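You operate a simulated robot arm through the tools that you are given. There is no shell and no other tool. Be economical: measure what you need, move in short steps, check, and stop when the job is done.

You are at the controls of a simulated robot arm. One attempt, no reset.

## Task
Pour one dose of mix into the sample mould and start the cure.
Fine: swing the mould arm back over its drip tray, slide the lid shut and clamp it before you press CURE; spill nothing. Where these are worked on the way, their far stop is far enough and under half their travel is too little: mould arm.

It is judged by the outcome, as a careful person would: the job done as asked, and still so three seconds after it is handed in. It fails if anything else is knocked over, pushed out of place, dropped, spilled or broken. A push-on lid holds only when it is set on centred and level and pressed home; a screw cap is set on level and turned clockwise until tight.

## Robot
A 7-joint arm with a two-finger parallel gripper, fixed in place. Base frame: the origin is at the foot of the arm, x ahead of it, y to its left, z up; the work surface is at about z = 0. Readings come in m, degrees, newtons and seconds.
With the tool pointing down near the work surface it reaches from about 0.24 to 0.62 m from the base axis. Its first joint turns from -66.0 to 66.0 degrees. Payload 2.6 kg.
The tool frame sits at the grasp point between the pads (the TCP): z along the fingers, y along the line on which they close. The tips reach 0.03 m beyond it. The gripper opens to 0.094 m. The fingers are 0.028 m wide and 0.01 m thick; the gripper's body (0.05 by 0.096 m) begins 0.055 m behind the TCP.
Orientation is that of the tool frame in the base frame, as [roll, pitch, yaw] about the fixed x, y, z axes, in that order (R = Rz(yaw) Ry(pitch) Rx(roll)). With the fingers straight down and closing along the base's y, the tool's x points along the base's -x, its y along +y and its z along -z.

## Interface
- The arm moves only by the tool servo_tool. Its argument "motion" is a list of rows, each a list of 7 numbers: the finger opening in m, from 0 to 0.094, then the shift along the base's x, y, z in units of 50 mm (1.0 is 50 mm), then the turn, a rotation vector about the base's x, y, z in units of 8 degrees (1.0 is 8 degrees). In form: [[jaw, dx, dy, dz, wx, wy, wz], ...]. A call has 1 to 12 rows; each row shifts and turns the commanded pose from where the row before left it. A call with a number of a shift or a turn outside -1 to 1 is refused whole. A row lasts 0.2 s, in which the tool goes at most 0.05 m and 8.6 degrees; a call with a longer step from one row to the next is refused whole, and so is a gripper value outside its range. Where a pose cannot be reached the arm comes as near as it can. A force on the tool above 70 N (or 10 N above the force at the start of the call, whichever is more), or a blocked arm, ends the call early, and 0.2 s more pass. The fingers move at their own pace (about 0.072 m/s each) and stop on an object; they squeeze with about 42 N. The grip force told is the motor's: it shows also when the fingers shut on nothing. Time passes only in rows, and 0.2 s behind the last, so rows that do not move let the fingers close. It gives the time, the measured TCP pose, the force on the tool (base axes), the opening and the grip force at its end, in the units of the frame above (readings bear some noise), with the torque about the TCP (base axes, N m) and any sound that the robot's microphone picked up.
- Cameras (640 x 400 px; columns grow to the right, rows downward): "scene" is fixed at [0.0359, 0.4262, 0.5809]; the picture's right is [-0.79, -0.61, 0.00], its down [-0.25, 0.32, -0.91] and it looks along [0.56, -0.72, -0.41] (base axes); focal length 314 px, centre (320, 200). "wrist" rides on the gripper at [0.076, 0.014, -0.102] in the tool frame; the picture's right is [-0.18, 0.98, 0.00], its down [-0.75, -0.14, -0.64] and it looks along [-0.63, -0.12, 0.77] (tool axes); focal length 243 px, centre (320, 200). There is no depth. A picture from a camera that has moved, and an enlarged one, comes with that camera's place and axes in the base frame and with its lens.
- capture(camera): a new picture of that camera. It takes no simulated time.
- close_up(camera, box): a new picture of the part [left, top, right, bottom] of that camera's present view, enlarged. It takes no simulated time.
- job_done(): hands the job in; it is judged then, once.

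Go step by step. Nothing tells you positions but the pictures and the camera data: compare them with the known pose of the tool, close in by small moves and look again before you grip or let go. The budget is 120 turns and 64 pictures, counting those below and the enlarged ones. Unless the task says otherwise, let go and move clear before handing in, and close with one line.

The tools are called after "Emit:" as name(argument=value, ...) on one line, values as JSON. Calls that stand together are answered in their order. servo_tool: Moves the arm, as the interface text tells. Its arguments: {"type":"object","properties":{"motion":{"type":"array"}},"required":["motion"]} The other tools are called the same way: capture (camera) takes a picture; close_up (camera, box) takes an enlarged picture of a part of a camera's view; job_done () hands the job in.

At the start:

```text
time: 0.0
tcp_pos: [0.3272, -0.0505, 0.4068]
tcp_rot: [180.0, 0.0, 180.0]
ft_force: [1.3, 0.1, -0.4]
moment: [0.02, -0.01, -0.02]
opening: 0.0943
gripper_force: 0.0
```

scene: 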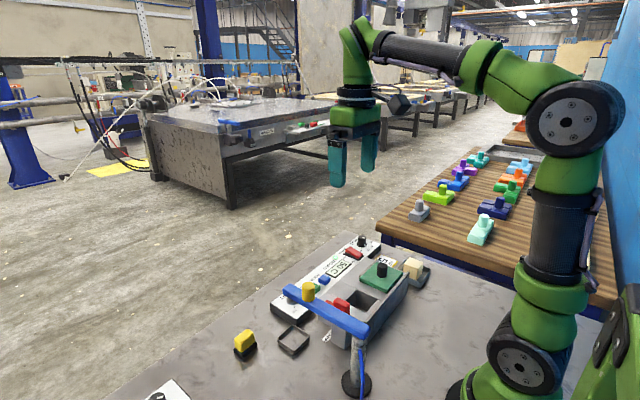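
wrist: 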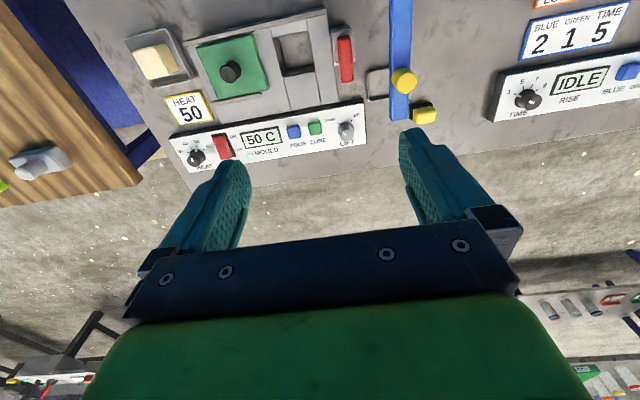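

I see a mould unit with a green sliding lid, a red clamp/lever, a blue swing arm, and panels with knobs and buttons. I'll enlarge both views to read them.

Emit:
close_up(camera="wrist", box=[120, 0, 440, 200])

Emit:
close_up(camera="scene", box=[220, 220, 460, 400])

Emit:
close_up(camera="wrist", box=[440, 0, 640, 130])

```text
2.00 times, centred on (280, 100) of wrist
camera zoom: at [0.2523, -0.0373, 0.5108], right [0.18, 0.98, 0.0], down [0.75, -0.14, 0.64], along [0.63, -0.12, -0.77], focal length 485 px, centre (400, 400)
```

zoom: 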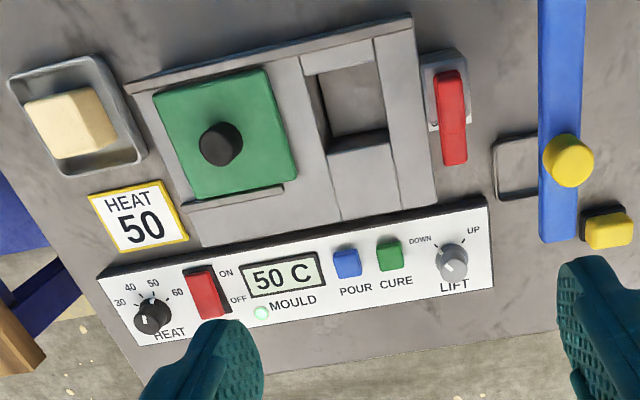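

```text
2.22 times, centred on (340, 310) of scene
camera zoom: at [0.0359, 0.4262, 0.5809], right [-0.79, -0.61, 0.0], down [-0.25, 0.32, -0.91], along [0.56, -0.72, -0.41], focal length 697 px, centre (276, -44)
```

zoom: 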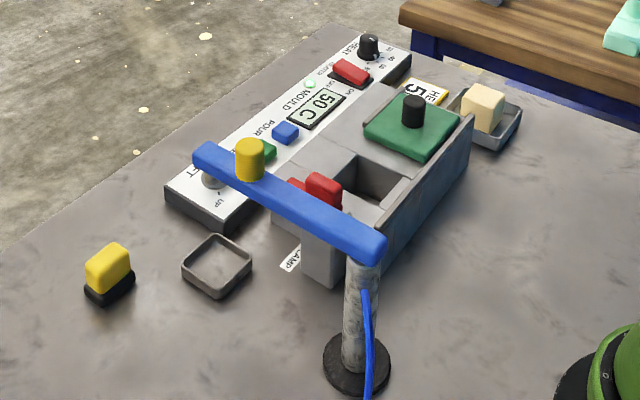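

```text
3.08 times, centred on (540, 65) of wrist
camera zoom: at [0.2523, -0.0373, 0.5108], right [0.18, 0.98, 0.0], down [0.75, -0.14, 0.64], along [0.63, -0.12, -0.77], focal length 746 px, centre (-357, 615)
```

zoom: 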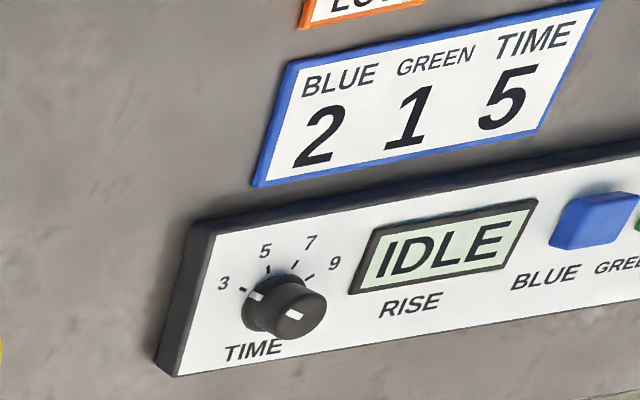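

The mould arm's tip seems to be over the drip tray (about 0.40, 0.05) with its pivot near (0.23, 0.055), and the pocket is near (0.31, -0.085). I'll look closely at the controls.

Emit:
close_up(camera="wrist", box=[165, 110, 265, 175])

Emit:
close_up(camera="wrist", box=[270, 80, 450, 180])

Emit:
close_up(camera="scene", box=[310, 250, 410, 350])

```text
6.15 times, centred on (215, 142) of wrist
camera zoom: at [0.2523, -0.0373, 0.5108], right [0.18, 0.98, 0.0], down [0.75, -0.14, 0.64], along [0.63, -0.12, -0.77], focal length 1493 px, centre (966, 554)
```

zoom: 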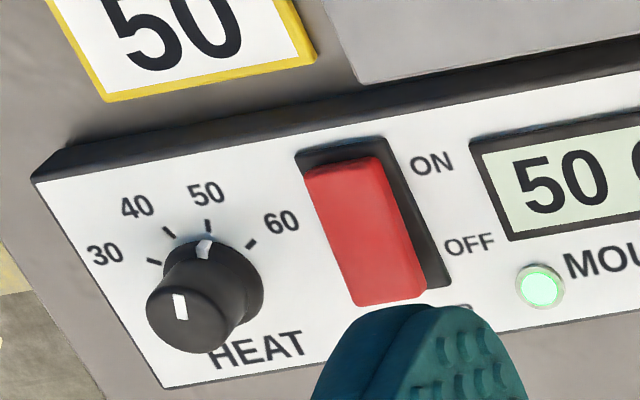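

```text
3.56 times, centred on (360, 130) of wrist
camera zoom: at [0.2523, -0.0373, 0.5108], right [0.18, 0.98, 0.0], down [0.75, -0.14, 0.64], along [0.63, -0.12, -0.77], focal length 863 px, centre (178, 449)
```

zoom: 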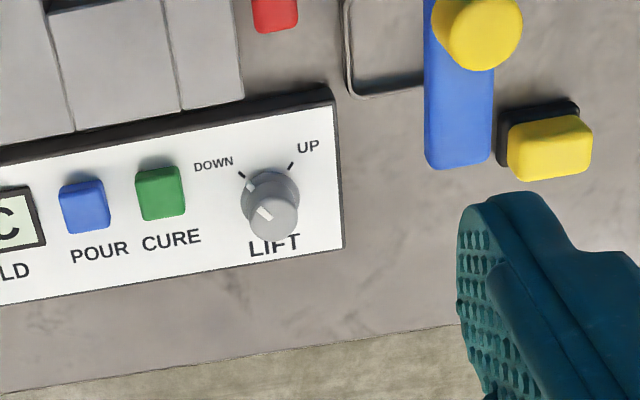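

```text
4.00 times, centred on (360, 300) of scene
camera zoom: at [0.0359, 0.4262, 0.5809], right [-0.79, -0.61, 0.0], down [-0.25, 0.32, -0.91], along [0.56, -0.72, -0.41], focal length 1254 px, centre (160, -200)
```

zoom: 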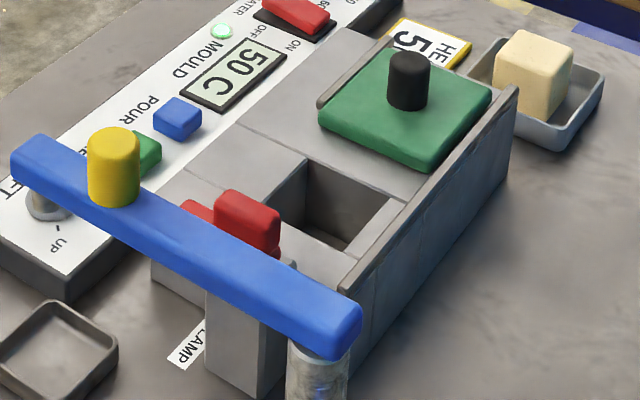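

Heat is already set to 50 with the lamp lit, and LIFT is at DOWN. Next I'll move above the yellow knob on the mould arm (estimated 0.354, 0.054, top about 0.175) and look at its height and clearance.

Emit:
servo_tool(motion=[[0.094, 0.135, 0.52, -0.78, 0, 0, 0], [0.094, 0.135, 0.52, -0.78, 0, 0, 0], [0.094, 0.135, 0.52, -0.78, 0, 0, 0], [0.094, 0.135, 0.52, -0.78, 0, 0, 0]])

Emit:
capture(camera="wrist")

Emit:
close_up(camera="scene", box=[240, 180, 440, 400])

```text
time: 1.0
tcp_pos: [0.3559, 0.0533, 0.2512]
tcp_rot: [-180.0, 0.1, 179.9]
ft_force: [0.1, -0.9, -0.4]
moment: [0.01, 0.0, 0.04]
opening: 0.0944
gripper_force: 0.1
```

```text
55 pictures are left
camera wrist: at [0.2797, 0.0681, 0.354], right [0.19, 0.98, 0.0], down [0.75, -0.14, 0.64], along [0.63, -0.12, -0.77], focal length 243 px, centre (320, 200)
```

wrist: 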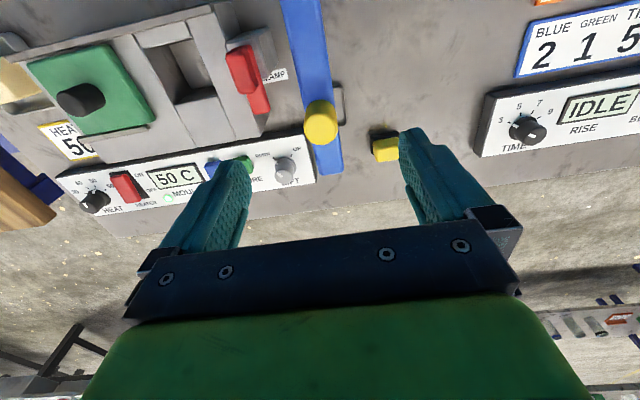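

```text
1.82 times, centred on (340, 290) of scene
camera zoom: at [0.0358, 0.4262, 0.5809], right [-0.79, -0.61, 0.0], down [-0.25, 0.32, -0.91], along [0.56, -0.72, -0.41], focal length 570 px, centre (284, 36)
```

zoom: 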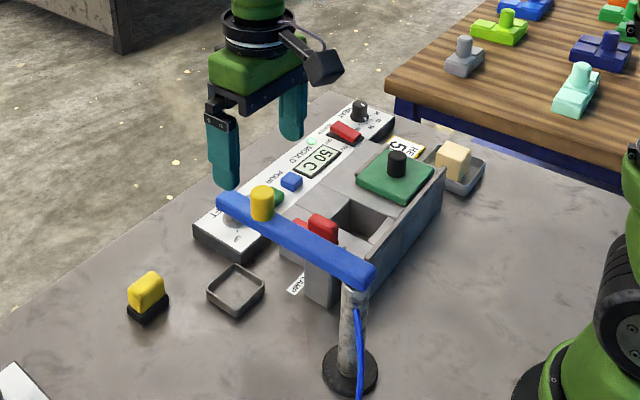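

Triangulating the two wrist views puts the knob top at about (0.355, 0.054, 0.166). I'll descend to TCP z of about 0.172 with the fingers partly closed, then check.

Emit:
servo_tool(motion=[[0.07, 0, 0, -0.5, 0, 0, 0], [0.07, 0, 0, -0.5, 0, 0, 0], [0.07, 0, 0, -0.5, 0, 0, 0]])

Emit:
capture(camera="wrist")

Emit:
close_up(camera="scene", box=[260, 240, 420, 340])

```text
time: 1.8
tcp_pos: [0.3564, 0.0529, 0.1764]
tcp_rot: [179.9, 0.1, 180.0]
ft_force: [0.7, 0.7, 0.7]
moment: [0.02, -0.01, 0.01]
opening: 0.0699
gripper_force: 0.0
```

```text
53 pictures are left
camera wrist: at [0.2797, 0.0677, 0.2795], right [0.18, 0.98, 0.0], down [0.75, -0.14, 0.64], along [0.63, -0.12, -0.77], focal length 243 px, centre (320, 200)
```

wrist: 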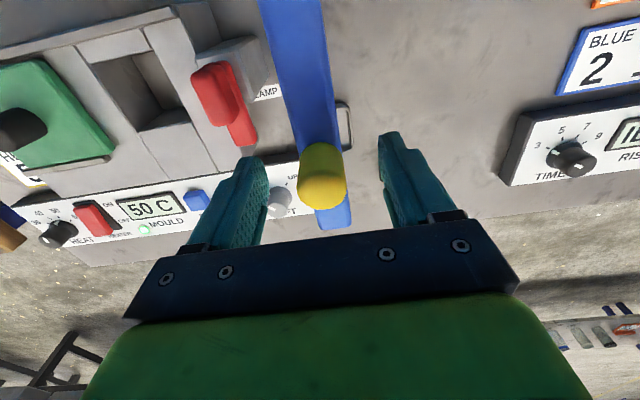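

```text
4.00 times, centred on (340, 290) of scene
camera zoom: at [0.0359, 0.4262, 0.5809], right [-0.79, -0.61, 0.0], down [-0.25, 0.32, -0.91], along [0.56, -0.72, -0.41], focal length 1254 px, centre (240, -160)
```

zoom: 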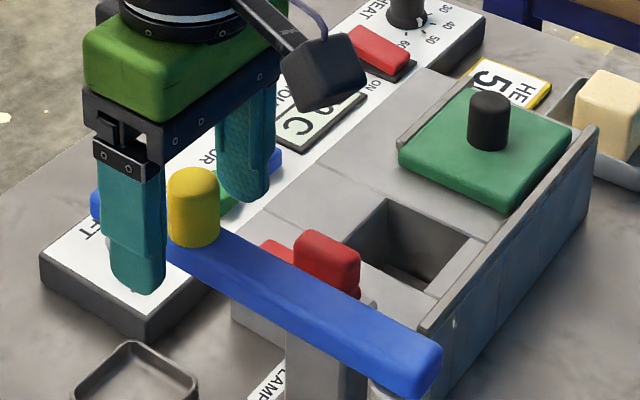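

The knob is centred between the fingers. I'll lower slightly and grip.

Emit:
servo_tool(motion=[[0.07, 0, 0, -0.1, 0, 0, 0], [0.0, 0, 0, 0, 0, 0, 0], [0.0, 0, 0, 0, 0, 0, 0], [0.0, 0, 0, 0, 0, 0, 0]])

Emit:
capture(camera="wrist")

```text
time: 2.8
tcp_pos: [0.3556, 0.0531, 0.1709]
tcp_rot: [-179.9, -0.1, 180.0]
ft_force: [1.5, 6.3, -5.9]
moment: [-0.32, -0.47, -0.56]
opening: 0.0257
gripper_force: 44.9
```

```text
51 pictures are left
camera wrist: at [0.2798, 0.0677, 0.2744], right [0.18, 0.98, 0.0], down [0.75, -0.14, 0.64], along [0.63, -0.12, -0.77], focal length 243 px, centre (320, 200)
```

wrist: 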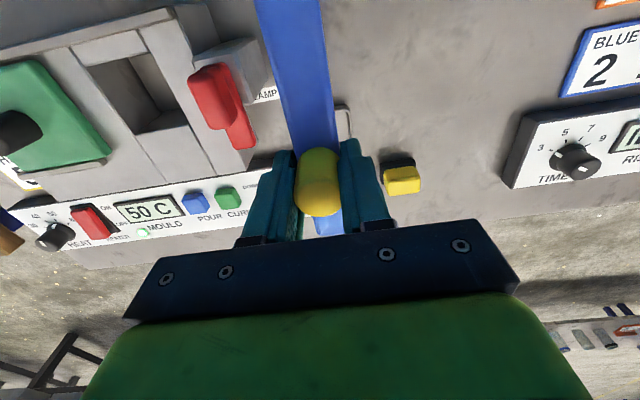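

Gripped (opening 0.026). I'll swing the first 30° toward the mould about the pivot at about (0.233, 0.055), turning the tool along with it.

Emit:
servo_tool(motion=[[0.0, -0.013, -0.255, 0, 0, 0, -0.75], [0.0, -0.04, -0.252, 0, 0, 0, -0.75], [0.0, -0.066, -0.247, 0, 0, 0, -0.75], [0.0, -0.09, -0.238, 0, 0, 0, -0.75], [0.0, -0.116, -0.228, 0, 0, 0, -0.75]])

Emit:
capture(camera="scene")

```text
time: 4.0
tcp_pos: [0.3388, -0.0076, 0.1712]
tcp_rot: [-180.0, -0.1, 150.0]
ft_force: [-3.5, 12.6, -3.4]
moment: [-0.54, -0.59, -1.1]
opening: 0.0259
gripper_force: 45.4
```

```text
50 pictures are left
```

scene: 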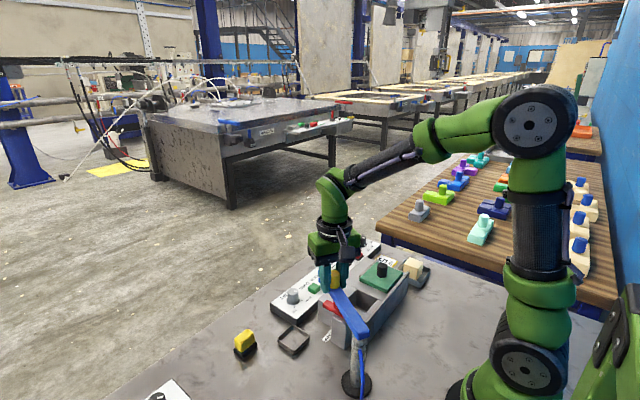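

The arm swings freely and clears the clamp. I'll continue another 30°.

Emit:
servo_tool(motion=[[0.0, -0.14, -0.214, 0, 0, 0, -0.75], [0.0, -0.16, -0.198, 0, 0, 0, -0.75], [0.0, -0.18, -0.18, 0, 0, 0, -0.75], [0.0, -0.198, -0.16, 0, 0, 0, -0.75]])

Emit:
capture(camera="wrist")

Emit:
close_up(camera="scene", box=[260, 220, 440, 340])

```text
time: 5.0
tcp_pos: [0.3044, -0.0436, 0.1712]
tcp_rot: [-180.0, -0.3, 125.7]
ft_force: [-11.2, 26.6, 1.6]
moment: [-0.51, -0.05, -0.8]
opening: 0.0258
gripper_force: 44.9
```

```text
49 pictures are left
camera wrist: at [0.272, 0.0251, 0.2749], right [0.91, 0.43, 0.0], down [0.33, -0.7, 0.64], along [0.27, -0.58, -0.77], focal length 243 px, centre (320, 200)
```

wrist: 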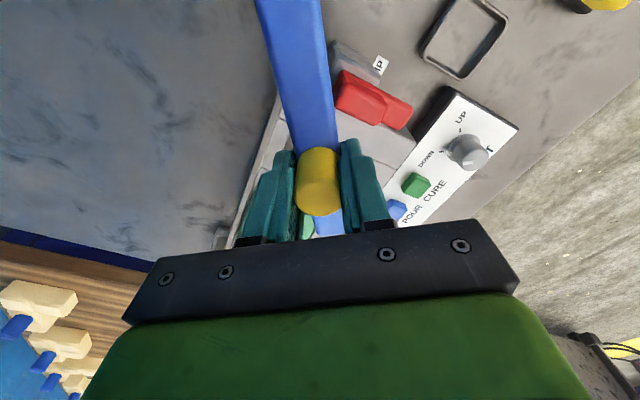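

```text
3.33 times, centred on (350, 280) of scene
camera zoom: at [0.0358, 0.4263, 0.5808], right [-0.79, -0.61, 0.0], down [-0.25, 0.32, -0.91], along [0.56, -0.72, -0.41], focal length 1045 px, centre (220, -67)
```

zoom: 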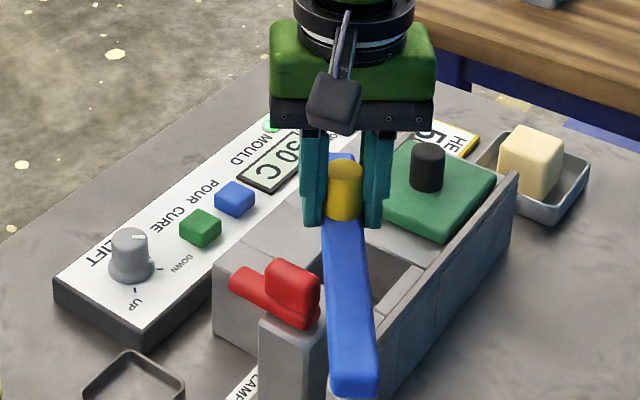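

The arm is about 54° round and force is rising, maybe nearing its far stop. I'll press a little further.

Emit:
servo_tool(motion=[[0.0, -0.107, -0.07, 0, 0, 0, -0.375], [0.0, -0.107, -0.07, 0, 0, 0, -0.375]])

```text
time: 5.6
tcp_pos: [0.2936, -0.0511, 0.1698]
tcp_rot: [180.0, -0.4, 119.8]
ft_force: [-7.5, 28.7, -3.7]
moment: [-0.32, 0.02, -0.83]
opening: 0.0258
gripper_force: 45.0
```

The force is radial (my radius is slightly off), not a stop. I'll continue 6° and correct +y by 3 mm.

Emit:
servo_tool(motion=[[0.0, -0.114, 0.0, 0, 0, 0, -0.375], [0.0, -0.114, -0.02, 0, 0, 0, -0.375]])

Emit:
capture(camera="wrist")

Emit:
close_up(camera="scene", box=[260, 220, 440, 340])

```text
time: 6.2
tcp_pos: [0.2919, -0.0503, 0.1737]
tcp_rot: [178.7, 0.8, 115.8]
ft_force: [15.0, 3.4, -8.5]
moment: [-0.01, 0.47, 0.81]
opening: 0.0268
gripper_force: 45.2
stopped in row 2: the force on the tool passed its limit at 76 N (the readings are from after the stop); the commanded pose is now the measured one
```

```text
47 pictures are left
camera wrist: at [0.2697, 0.0233, 0.2769], right [0.96, 0.26, 0.02], down [0.18, -0.74, 0.65], along [0.19, -0.62, -0.76], focal length 243 px, centre (320, 200)
```

wrist: 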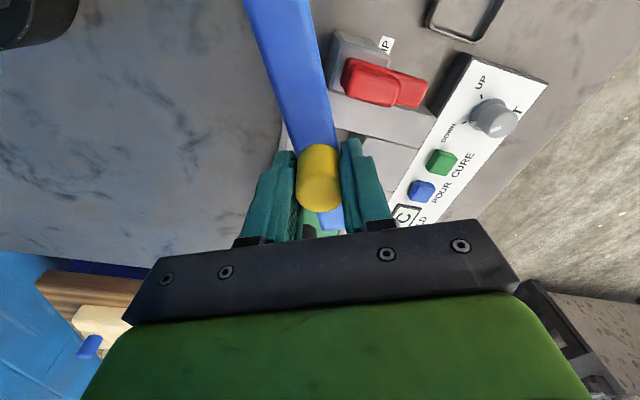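

```text
3.33 times, centred on (350, 280) of scene
camera zoom: at [0.0359, 0.4262, 0.5809], right [-0.79, -0.61, 0.0], down [-0.25, 0.32, -0.91], along [0.56, -0.72, -0.41], focal length 1045 px, centre (220, -67)
```

zoom: 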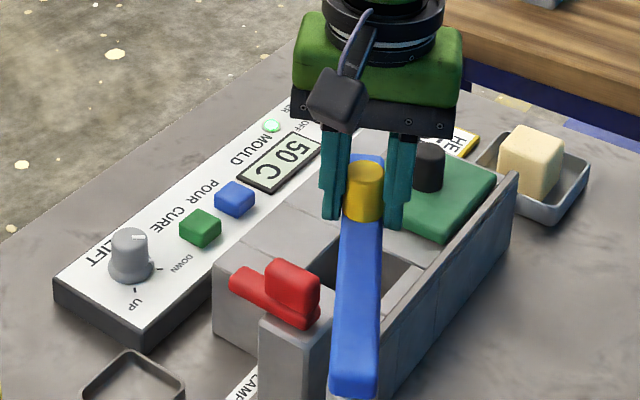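

The far stop is reached at about 61° and the arm lies over the pocket. I'll release, rise, and head over the POUR button.

Emit:
servo_tool(motion=[[0.06, 0, 0, 0, 0, 0, 0], [0.06, 0, 0, 0, 0, 0, 0], [0.06, 0, 0, 0.7, 0, 0, 0], [0.06, 0, 0, 0.7, 0, 0, 0]])

Emit:
servo_tool(motion=[[0.0, 0.5, -0.2, 0.3, 0, 0, 1], [0.0, 0.5, -0.2, 0.3, 0, 0, 1], [0, 0.5, -0.2, 0, 0, 0, 1], [0, 0.5, -0.2, 0, 0, 0, 1], [0, 0.5, -0.2, 0, 0, 0, 1], [0, 0, 0, 0, 0, 0, 1], [0, 0, 0, 0, 0, 0, 1], [0, 0, 0, 0, 0, 0, 1]])

Emit:
capture(camera="wrist")

Emit:
close_up(camera="scene", box=[240, 220, 440, 345])

```text
time: 7.2
tcp_pos: [0.2907, -0.0526, 0.2456]
tcp_rot: [178.7, 0.7, 115.5]
ft_force: [-0.4, -0.5, -0.8]
moment: [0.0, 0.01, -0.02]
opening: 0.06
gripper_force: 0.0
```

```text
time: 9.0
tcp_pos: [0.4163, -0.1028, 0.2738]
tcp_rot: [178.7, 0.7, 179.7]
ft_force: [0.7, 0.6, -0.5]
moment: [0.03, -0.01, 0.02]
opening: 0.0
gripper_force: 33.2
```

```text
45 pictures are left
camera wrist: at [0.3397, -0.0895, 0.3769], right [0.19, 0.98, 0.02], down [0.74, -0.16, 0.65], along [0.64, -0.11, -0.76], focal length 243 px, centre (320, 200)
```

wrist: 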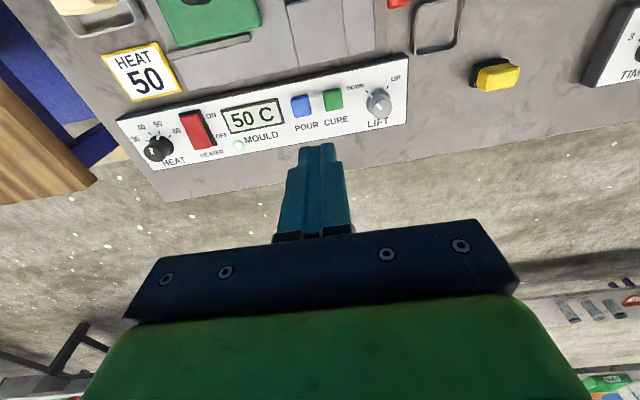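

```text
3.20 times, centred on (340, 282) of scene
camera zoom: at [0.0359, 0.4262, 0.5809], right [-0.79, -0.61, 0.0], down [-0.25, 0.32, -0.91], along [0.56, -0.72, -0.41], focal length 1003 px, centre (256, -64)
```

zoom: 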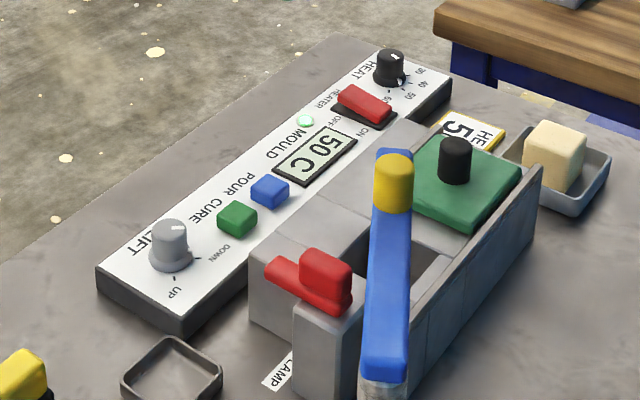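

The arm sits over the pocket. POUR is at about (0.450, -0.130) with its top near z 0.04, so I'll go down above it with the fingers closed, level the tool and check.

Emit:
servo_tool(motion=[[0, 0.17, -0.135, -0.8, -0.08, 0.04, 0], [0, 0.17, -0.135, -0.8, -0.08, 0.04, 0], [0, 0.17, -0.135, -0.8, 0, 0, 0], [0, 0.17, -0.135, -0.8, 0, 0, 0]])

Emit:
capture(camera="wrist")

Emit:
close_up(camera="scene", box=[260, 200, 400, 300])

```text
time: 10.0
tcp_pos: [0.4515, -0.1294, 0.1129]
tcp_rot: [-179.9, 0.1, 179.5]
ft_force: [0.1, 0.3, 0.4]
moment: [-0.03, -0.05, 0.01]
opening: 0.0
gripper_force: 33.3
```

```text
43 pictures are left
camera wrist: at [0.3751, -0.1143, 0.216], right [0.19, 0.98, 0.0], down [0.75, -0.15, 0.64], along [0.63, -0.13, -0.77], focal length 243 px, centre (320, 200)
```

wrist: 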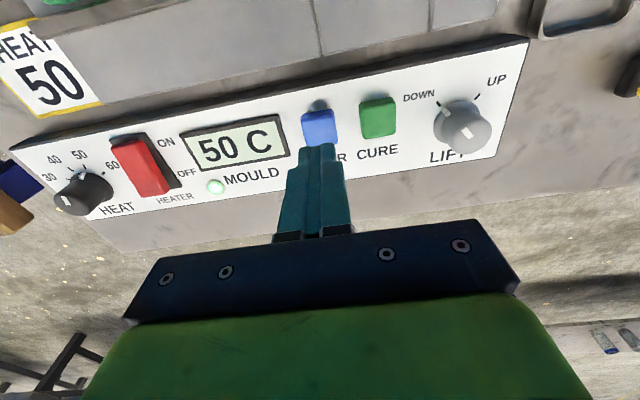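

```text
4.00 times, centred on (330, 250) of scene
camera zoom: at [0.0358, 0.4262, 0.5809], right [-0.79, -0.61, 0.0], down [-0.25, 0.32, -0.91], along [0.56, -0.72, -0.41], focal length 1254 px, centre (280, 0)
```

zoom: 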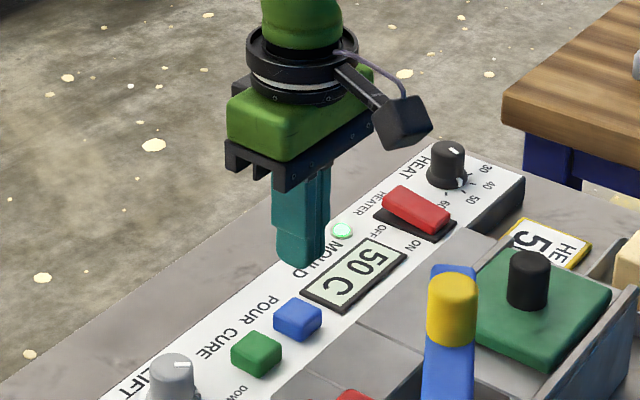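

The tip is right above POUR. I'll shift a touch and descend slowly to press once.

Emit:
servo_tool(motion=[[0, -0.06, -0.03, -0.4, 0, 0, 0], [0, 0, 0, -0.2, 0, 0, 0], [0, 0, 0, -0.1, 0, 0, 0], [0, 0, 0, -0.06, 0, 0, 0], [0, 0, 0, -0.06, 0, 0, 0]])

Emit:
close_up(camera="wrist", box=[160, 60, 480, 220])

```text
time: 11.2
tcp_pos: [0.4471, -0.1313, 0.0725]
tcp_rot: [-179.9, 0.2, 179.5]
ft_force: [0.7, 0.7, -0.9]
moment: [0.0, -0.01, 0.0]
opening: 0.0001
gripper_force: 33.2
```

```text
2.00 times, centred on (320, 140) of wrist
camera zoom: at [0.3715, -0.1158, 0.1761], right [0.19, 0.98, 0.0], down [0.75, -0.15, 0.64], along [0.63, -0.13, -0.77], focal length 485 px, centre (320, 320)
```

zoom: 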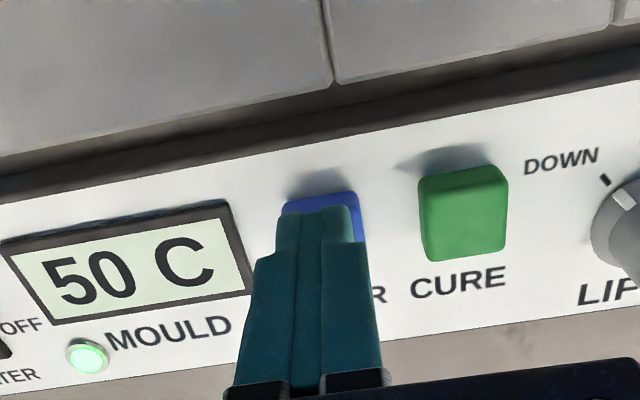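

No contact yet; I'll keep descending in 2 mm steps.

Emit:
servo_tool(motion=[[0, 0, 0, -0.05, 0, 0, 0], [0, 0, 0, -0.05, 0, 0, 0], [0, 0, 0, -0.05, 0, 0, 0]])

```text
time: 12.0
tcp_pos: [0.4479, -0.1305, 0.0659]
tcp_rot: [-179.9, 0.0, 179.4]
ft_force: [1.9, 0.8, 1.6]
moment: [0.0, -0.04, -0.03]
opening: 0.0002
gripper_force: 33.4
heard: click
```

A click was heard, so the button is pressed. I'll rise and look for the pour.

Emit:
servo_tool(motion=[[0, 0, 0, 0.5, 0, 0, 0], [0, 0, 0, 0.8, 0, 0, 0], [0, 0, 0, 0.8, 0, 0, 0]])

Emit:
capture(camera="wrist")

Emit:
close_up(camera="scene", box=[280, 240, 440, 340])

```text
time: 12.8
tcp_pos: [0.4482, -0.131, 0.1713]
tcp_rot: [-179.8, 0.0, 179.6]
ft_force: [-0.6, -0.3, 0.0]
moment: [0.0, -0.04, 0.0]
opening: 0.0
gripper_force: 32.6
```

```text
40 pictures are left
camera wrist: at [0.372, -0.1154, 0.2747], right [0.19, 0.98, 0.0], down [0.75, -0.15, 0.64], along [0.63, -0.13, -0.77], focal length 243 px, centre (320, 200)
```

wrist: 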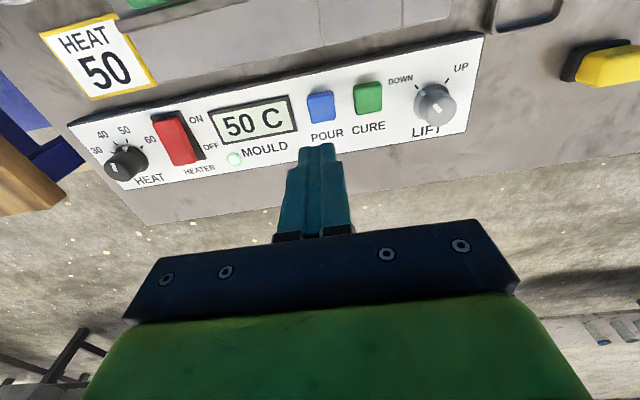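

```text
4.00 times, centred on (360, 290) of scene
camera zoom: at [0.0359, 0.4262, 0.5809], right [-0.79, -0.61, 0.0], down [-0.25, 0.32, -0.91], along [0.56, -0.72, -0.41], focal length 1254 px, centre (160, -160)
```

zoom: 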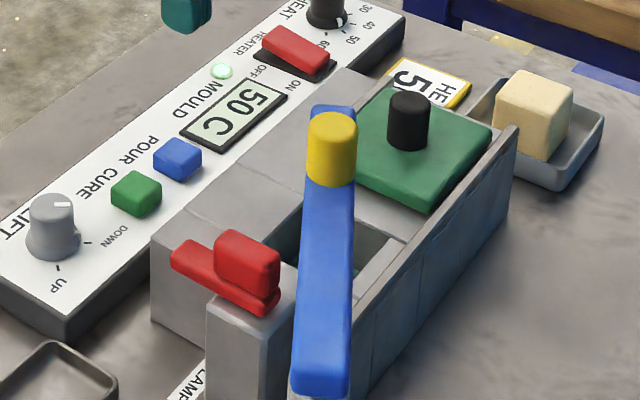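

Nothing shows spilled. I'll return above the yellow knob with the matching yaw and look into the pocket.

Emit:
servo_tool(motion=[[0.06, -0.1, 0.1, 0.5, 0, 0, -0.97], [0.06, -0.43, 0.21, 0.5, 0, 0, -0.97], [0.06, -0.43, 0.21, 0.3, 0, 0, -0.97], [0.06, -0.43, 0.21, 0, 0, 0, -0.97], [0.06, -0.43, 0.21, 0, 0, 0, -0.97], [0.06, -0.43, 0.21, 0, 0, 0, -0.97], [0.06, -0.44, 0.22, 0, 0, 0, -0.97], [0.06, -0.44, 0.22, 0, 0, 0, -0.97]])

Emit:
capture(camera="wrist")

```text
time: 14.6
tcp_pos: [0.2903, -0.0521, 0.2344]
tcp_rot: [-179.9, 0.1, 117.2]
ft_force: [-0.2, -0.4, -0.1]
moment: [-0.01, 0.0, 0.0]
opening: 0.0602
gripper_force: 0.1
```

```text
38 pictures are left
camera wrist: at [0.2689, 0.0229, 0.3384], right [0.96, 0.29, 0.0], down [0.22, -0.73, 0.64], along [0.18, -0.62, -0.77], focal length 243 px, centre (320, 200)
```

wrist: 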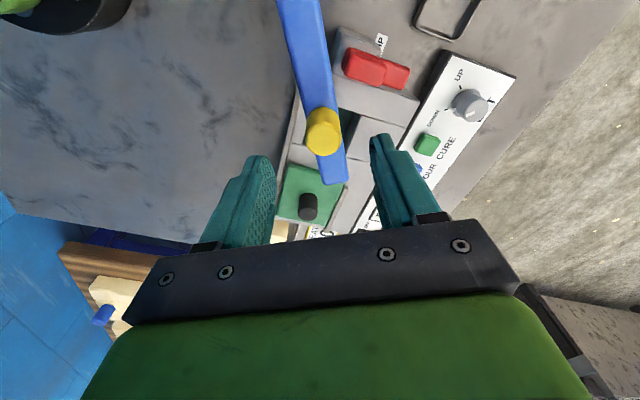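

Emit:
close_up(camera="wrist", box=[280, 90, 400, 165])

Emit:
servo_tool(motion=[[0.06, 0, 0, -0.6, 0, 0, 0], [0.06, 0, 0, -0.5, 0, 0, 0], [0.06, 0, 0, -0.15, 0, 0, 0]])

Emit:
capture(camera="wrist")

```text
5.33 times, centred on (340, 128) of wrist
camera zoom: at [0.2689, 0.0229, 0.3384], right [0.96, 0.29, 0.0], down [0.22, -0.73, 0.64], along [0.18, -0.62, -0.77], focal length 1294 px, centre (213, 587)
```

zoom: 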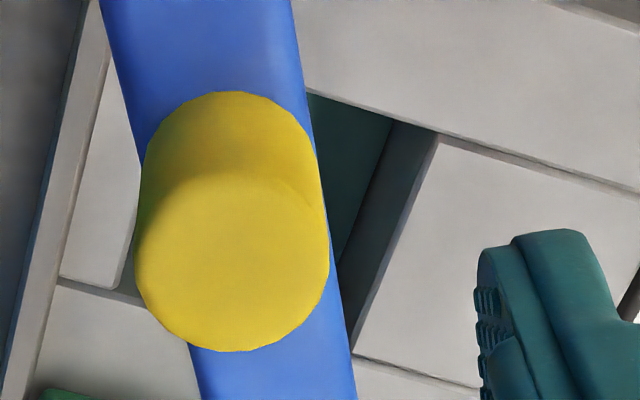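

```text
time: 15.4
tcp_pos: [0.2927, -0.0508, 0.1713]
tcp_rot: [-179.9, 0.1, 117.4]
ft_force: [0.5, -0.1, -0.5]
moment: [0.01, -0.01, 0.0]
opening: 0.0603
gripper_force: 0.1
```

```text
36 pictures are left
camera wrist: at [0.2691, 0.0228, 0.276], right [0.96, 0.29, 0.0], down [0.22, -0.73, 0.64], along [0.18, -0.62, -0.77], focal length 243 px, centre (320, 200)
```

wrist: 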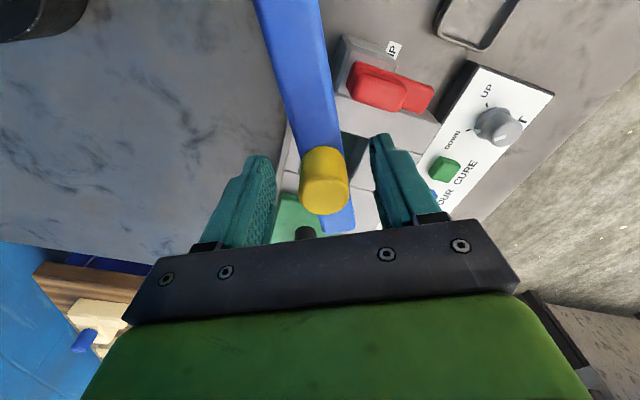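

Mix is visible in the pocket, so the dose is poured. Now I'll grip the knob and swing the arm back over the drip tray.

Emit:
servo_tool(motion=[[0, 0, 0, 0, 0, 0, 0], [0, 0, 0, 0, 0, 0, 0], [0, 0, 0, 0, 0, 0, 0]])

Emit:
servo_tool(motion=[[0, 0.217, 0.133, 0, 0, 0, 0.756], [0, 0.202, 0.155, 0, 0, 0, 0.756], [0, 0.184, 0.176, 0, 0, 0, 0.756], [0, 0.165, 0.194, 0, 0, 0, 0.756], [0, 0.143, 0.211, 0, 0, 0, 0.756], [0, 0.12, 0.225, 0, 0, 0, 0.756], [0, 0.096, 0.236, 0, 0, 0, 0.756], [0, 0.071, 0.245, 0, 0, 0, 0.756], [0, 0.044, 0.251, 0, 0, 0, 0.756], [0, 0.018, 0.254, 0, 0, 0, 0.756]])

Emit:
capture(camera="wrist")

Emit:
close_up(camera="scene", box=[240, 220, 440, 345])

```text
time: 16.2
tcp_pos: [0.2933, -0.0499, 0.1729]
tcp_rot: [179.9, 0.2, 117.7]
ft_force: [18.1, 8.3, -6.6]
moment: [-0.07, 0.19, 0.71]
opening: 0.0258
gripper_force: 45.3
```

```text
time: 18.4
tcp_pos: [0.3552, 0.0542, 0.1728]
tcp_rot: [-179.9, 0.3, 178.0]
ft_force: [17.2, -8.2, -7.4]
moment: [0.57, -0.42, 0.98]
opening: 0.0259
gripper_force: 45.0
```

```text
35 pictures are left
camera wrist: at [0.279, 0.0696, 0.2764], right [0.22, 0.98, 0.0], down [0.75, -0.16, 0.65], along [0.63, -0.14, -0.76], focal length 243 px, centre (320, 200)
```

wrist: 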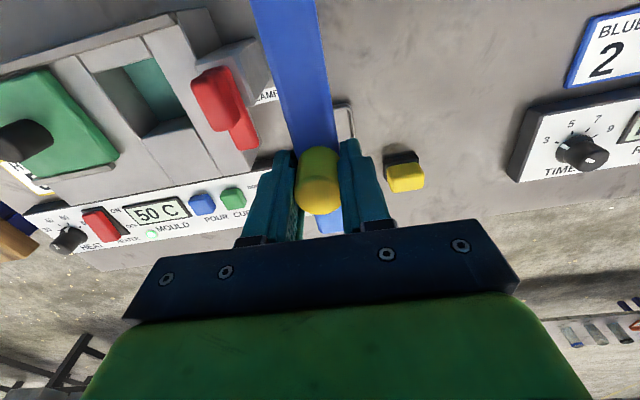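

```text
3.20 times, centred on (340, 282) of scene
camera zoom: at [0.0359, 0.4262, 0.5809], right [-0.79, -0.61, 0.0], down [-0.25, 0.32, -0.91], along [0.56, -0.72, -0.41], focal length 1003 px, centre (256, -64)
```

zoom: 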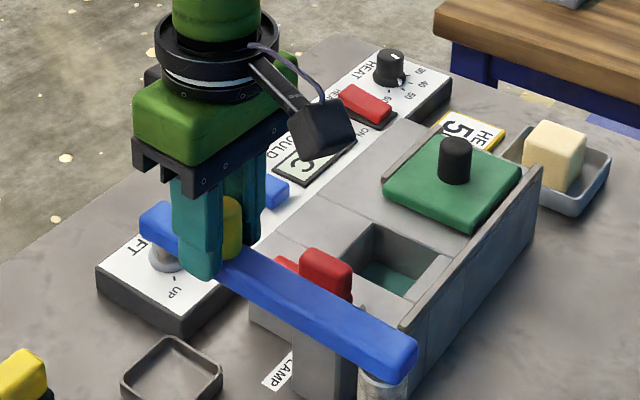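

The arm is back. I'll nudge it gently in +y to be sure it is on its stop.

Emit:
servo_tool(motion=[[0, 0, 0.05, 0, 0, 0, 0.12], [0, 0, 0.05, 0, 0, 0, 0.12]])

```text
time: 19.0
tcp_pos: [0.3557, 0.0554, 0.1731]
tcp_rot: [-179.6, 0.2, 179.8]
ft_force: [13.0, -20.0, -8.6]
moment: [0.86, -1.08, 0.4]
opening: 0.0258
gripper_force: 44.8
```

It is on the stop. I'll release, rise and move above the lid knob near (0.312, -0.183).

Emit:
servo_tool(motion=[[0.06, 0, 0, 0, 0, 0, 0], [0.06, 0, 0, 0, 0, 0, 0], [0.06, 0, 0, 0.8, 0, 0, 0], [0.06, 0, 0, 0.8, 0, 0, 0], [0.06, -0.145, -0.8, 0, 0, 0, 0], [0.06, -0.145, -0.8, 0, 0, 0, 0], [0.06, -0.145, -0.8, 0, 0, 0, 0], [0.06, -0.145, -0.8, 0, 0, 0, 0], [0.06, -0.145, -0.8, 0, 0, 0, 0], [0.06, -0.145, -0.8, 0, 0, 0, 0]])

Emit:
capture(camera="wrist")

Emit:
close_up(camera="scene", box=[240, 220, 440, 345])

```text
time: 21.2
tcp_pos: [0.3103, -0.1834, 0.2538]
tcp_rot: [-179.9, 0.0, 180.0]
ft_force: [1.3, -0.4, 0.3]
moment: [-0.03, -0.01, -0.01]
opening: 0.0599
gripper_force: 0.0
```

```text
33 pictures are left
camera wrist: at [0.2339, -0.1684, 0.3563], right [0.19, 0.98, 0.0], down [0.75, -0.14, 0.64], along [0.63, -0.12, -0.77], focal length 243 px, centre (320, 200)
```

wrist: 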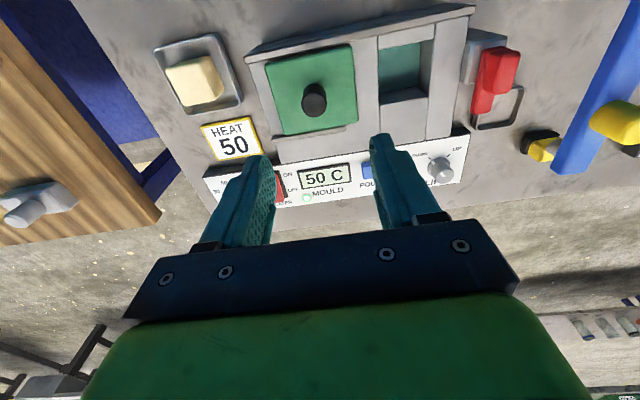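

```text
3.20 times, centred on (340, 282) of scene
camera zoom: at [0.0358, 0.4262, 0.5809], right [-0.79, -0.61, 0.0], down [-0.25, 0.32, -0.91], along [0.56, -0.72, -0.41], focal length 1003 px, centre (256, -64)
```

zoom: 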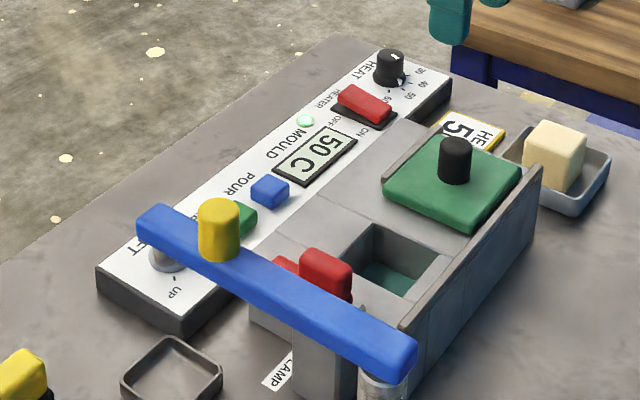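

The lid knob is at about (0.312, -0.190), top near z 0.09. I'll align and descend partway.

Emit:
servo_tool(motion=[[0.06, 0.04, -0.14, -0.8, 0, 0, 0], [0.06, 0, 0, -0.8, 0, 0, 0], [0.06, 0, 0, -0.8, 0, 0, 0]])

Emit:
capture(camera="wrist")

Emit:
close_up(camera="scene", box=[320, 220, 440, 295])

```text
time: 22.0
tcp_pos: [0.3118, -0.1894, 0.1341]
tcp_rot: [-179.9, 0.2, 179.7]
ft_force: [-1.0, -0.6, 0.0]
moment: [0.01, 0.02, 0.04]
opening: 0.06
gripper_force: 0.1
```

```text
31 pictures are left
camera wrist: at [0.2356, -0.1752, 0.2371], right [0.19, 0.98, 0.0], down [0.75, -0.14, 0.64], along [0.63, -0.12, -0.77], focal length 243 px, centre (320, 200)
```

wrist: 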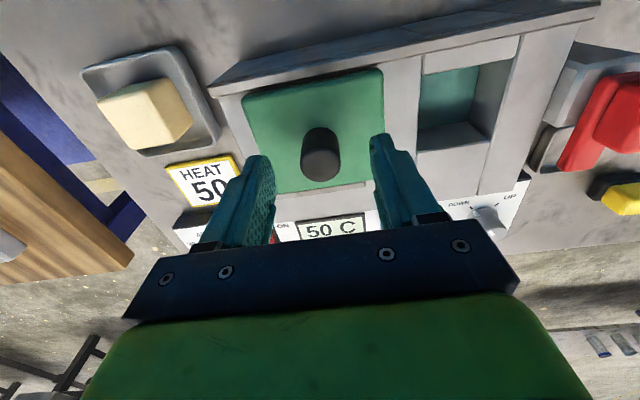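

```text
5.33 times, centred on (380, 258) of scene
camera zoom: at [0.0358, 0.4262, 0.5809], right [-0.79, -0.61, 0.0], down [-0.25, 0.32, -0.91], along [0.56, -0.72, -0.41], focal length 1672 px, centre (0, -107)
```

zoom: 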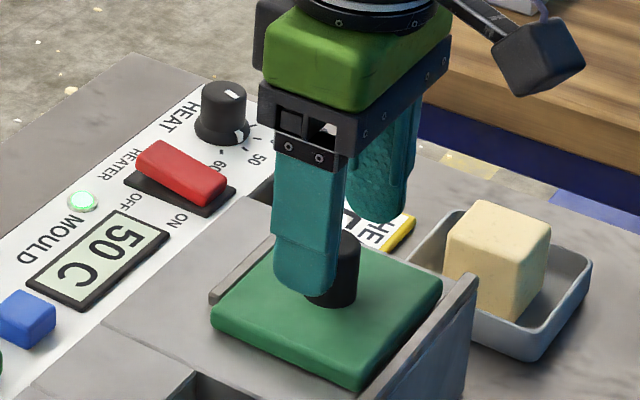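

Aligned. I'll lower to z of about 0.099 and close on the lid knob.

Emit:
servo_tool(motion=[[0.06, 0.06, 0, -0.4, 0, 0, 0], [0.06, 0, 0, -0.3, 0, 0, 0], [0.0, 0, 0, 0, 0, 0, 0], [0.0, 0, 0, 0, 0, 0, 0], [0.0, 0, 0, 0, 0, 0, 0]])

Emit:
capture(camera="wrist")

Emit:
close_up(camera="scene", box=[320, 220, 440, 295])

```text
time: 22.6
tcp_pos: [0.3147, -0.1891, 0.109]
tcp_rot: [179.9, 0.2, 179.7]
ft_force: [-3.1, 1.2, 7.5]
moment: [0.27, 0.14, 0.1]
opening: 0.0606
gripper_force: 0.6
stopped in row 2: the force on the tool passed its limit at 114 N (the readings are from after the stop); the commanded pose is now the measured one
```

```text
29 pictures are left
camera wrist: at [0.2381, -0.1752, 0.2118], right [0.19, 0.98, 0.0], down [0.75, -0.15, 0.65], along [0.63, -0.12, -0.76], focal length 243 px, centre (320, 200)
```

wrist: 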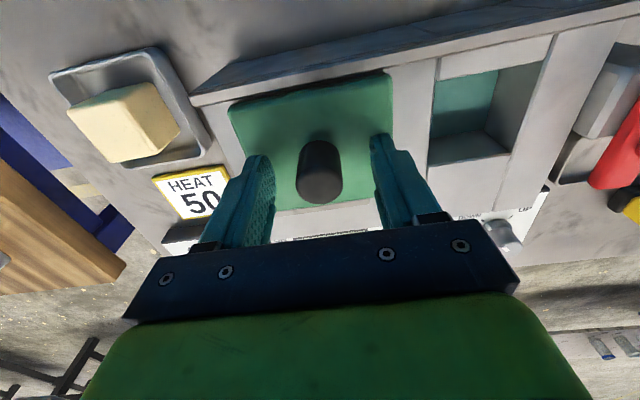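

```text
5.33 times, centred on (380, 258) of scene
camera zoom: at [0.0358, 0.4262, 0.5809], right [-0.79, -0.61, 0.0], down [-0.25, 0.32, -0.91], along [0.56, -0.72, -0.41], focal length 1672 px, centre (0, -107)
```

zoom: 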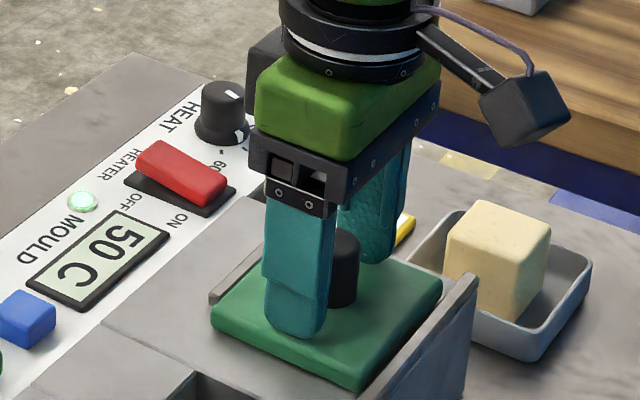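

The tips touched the lid's top (about z 0.079), so the knob is taller than I reckoned. I'll lift 3 mm and close on the knob.

Emit:
servo_tool(motion=[[0.06, 0, 0, 0.07, 0, 0, 0], [0.0, 0, 0, 0, 0, 0, 0], [0.0, 0, 0, 0, 0, 0, 0], [0.0, 0, 0, 0, 0, 0, 0]])

Emit:
capture(camera="wrist")

```text
time: 23.6
tcp_pos: [0.315, -0.1899, 0.1119]
tcp_rot: [180.0, 0.1, 179.7]
ft_force: [1.7, -0.4, -1.1]
moment: [0.55, 0.16, 0.05]
opening: 0.0256
gripper_force: 45.3
```

```text
27 pictures are left
camera wrist: at [0.2382, -0.1752, 0.2148], right [0.19, 0.98, 0.0], down [0.75, -0.14, 0.64], along [0.63, -0.12, -0.76], focal length 243 px, centre (320, 200)
```

wrist: 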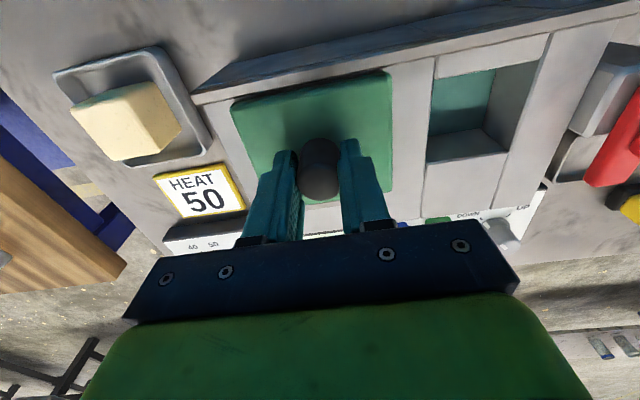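

Gripped. The rail runs along base y, so I'll slide the lid +y, first a short test.

Emit:
servo_tool(motion=[[0, 0, 0.2, 0, 0, 0, 0], [0, 0, 0.2, 0, 0, 0, 0], [0, 0, 0.2, 0, 0, 0, 0], [0, 0, 0.2, 0, 0, 0, 0]])

Emit:
close_up(camera="scene", box=[280, 220, 440, 320])

```text
time: 24.6
tcp_pos: [0.3147, -0.1489, 0.1125]
tcp_rot: [-180.0, 0.2, 179.7]
ft_force: [2.3, -1.0, -12.0]
moment: [0.68, -1.1, 0.05]
opening: 0.0255
gripper_force: 44.4
```

```text
4.00 times, centred on (360, 270) of scene
camera zoom: at [0.0359, 0.4262, 0.5809], right [-0.79, -0.61, 0.0], down [-0.25, 0.32, -0.91], along [0.56, -0.72, -0.41], focal length 1254 px, centre (160, -80)
```

zoom: 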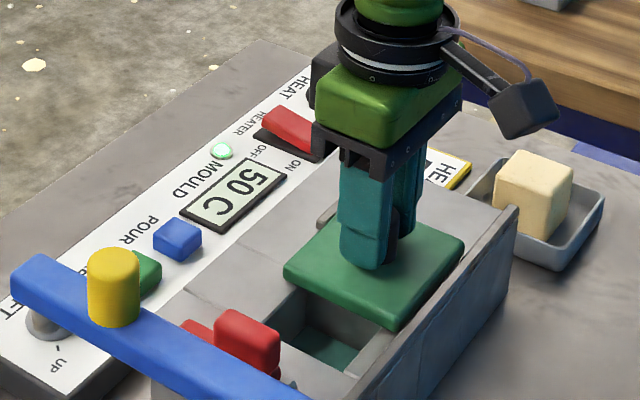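

The lid slides well. I'll continue toward the pocket.

Emit:
servo_tool(motion=[[0, 0, 0.2, -0.01, 0, 0, 0], [0, 0, 0.2, 0, 0, 0, 0], [0, 0, 0.2, 0, 0, 0, 0], [0, 0, 0.2, 0, 0, 0, 0], [0, 0, 0.2, 0, 0, 0, 0], [0, 0, 0.2, 0, 0, 0, 0]])

Emit:
close_up(camera="scene", box=[280, 220, 440, 320])

Emit:
capture(camera="wrist")

```text
time: 26.0
tcp_pos: [0.3145, -0.0894, 0.1119]
tcp_rot: [-179.9, 0.2, 179.6]
ft_force: [-6.8, -2.3, 11.5]
moment: [0.8, 0.21, 0.17]
opening: 0.0258
gripper_force: 44.5
```

```text
4.00 times, centred on (360, 270) of scene
camera zoom: at [0.0358, 0.4262, 0.5809], right [-0.79, -0.61, 0.0], down [-0.25, 0.32, -0.91], along [0.56, -0.72, -0.41], focal length 1254 px, centre (160, -80)
```

zoom: 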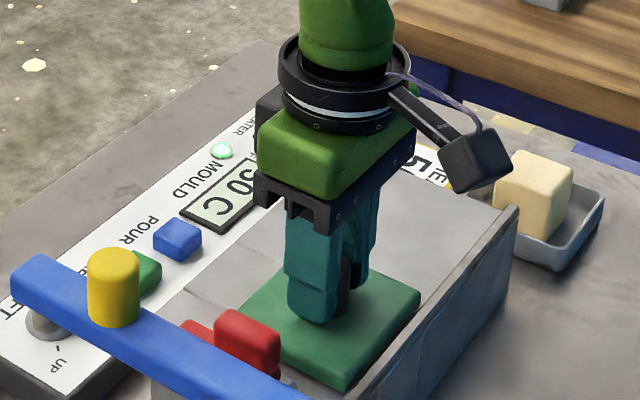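

```text
24 pictures are left
camera wrist: at [0.2381, -0.0755, 0.2147], right [0.19, 0.98, 0.0], down [0.75, -0.15, 0.65], along [0.63, -0.12, -0.76], focal length 243 px, centre (320, 200)
```

wrist: 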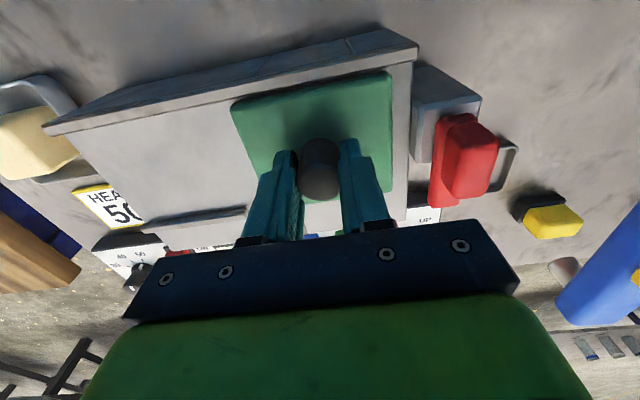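

The lid covers the pocket. I'll push gently on to find its closed stop.

Emit:
servo_tool(motion=[[0, 0, 0.08, 0, 0, 0, 0], [0, 0, 0.08, 0, 0, 0, 0], [0, 0, 0.06, 0, 0, 0, 0]])

```text
time: 27.0
tcp_pos: [0.3146, -0.0904, 0.1107]
tcp_rot: [-178.9, 0.5, 179.3]
ft_force: [2.5, -7.0, -4.4]
moment: [1.09, 0.44, 0.11]
opening: 0.0258
gripper_force: 44.7
stopped in row 3: the force on the tool passed its limit at 70 N (the readings are from after the stop); the commanded pose is now the measured one
```

The lid is on its closed stop at y of about -0.09. I'll release, rise, and inspect the clamp.

Emit:
servo_tool(motion=[[0.05, 0, 0, 0, 0, 0, 0], [0.05, 0, 0, 0, 0, 0, 0], [0.05, 0, 0, 0.6, 0, 0, 0], [0.05, 0, 0, 0.9, 0, 0, 0], [0.05, -0.4, 0.6, 0.6, -0.13, 0.06, 0], [0.05, -0.6, 0.6, 0.6, 0, 0, 0]])

Emit:
capture(camera="wrist")

Emit:
close_up(camera="scene", box=[300, 260, 400, 350])

```text
refused: row 6 steps farther than a row can; nothing moved
```

```text
23 pictures are left
camera wrist: at [0.2377, -0.0728, 0.2139], right [0.2, 0.98, -0.02], down [0.75, -0.14, 0.65], along [0.64, -0.14, -0.76], focal length 243 px, centre (320, 200)
```

wrist: 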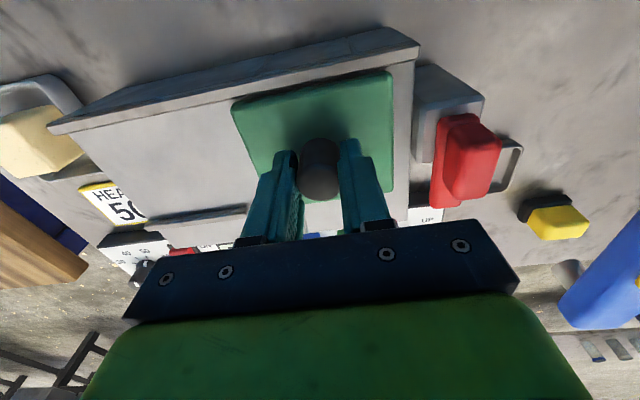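

```text
4.44 times, centred on (350, 305) of scene
camera zoom: at [0.0358, 0.4263, 0.5809], right [-0.79, -0.61, 0.0], down [-0.25, 0.32, -0.91], along [0.56, -0.72, -0.41], focal length 1394 px, centre (187, -267)
```

zoom: 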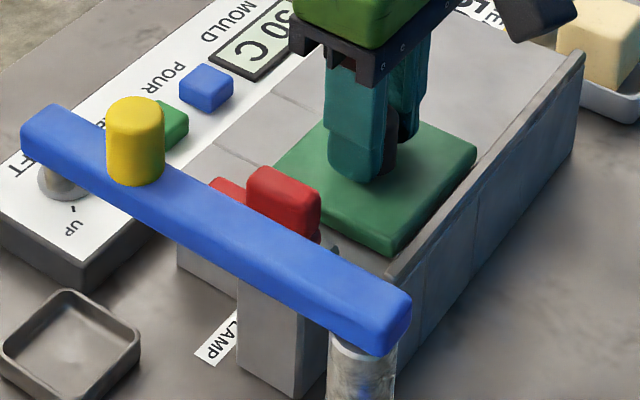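

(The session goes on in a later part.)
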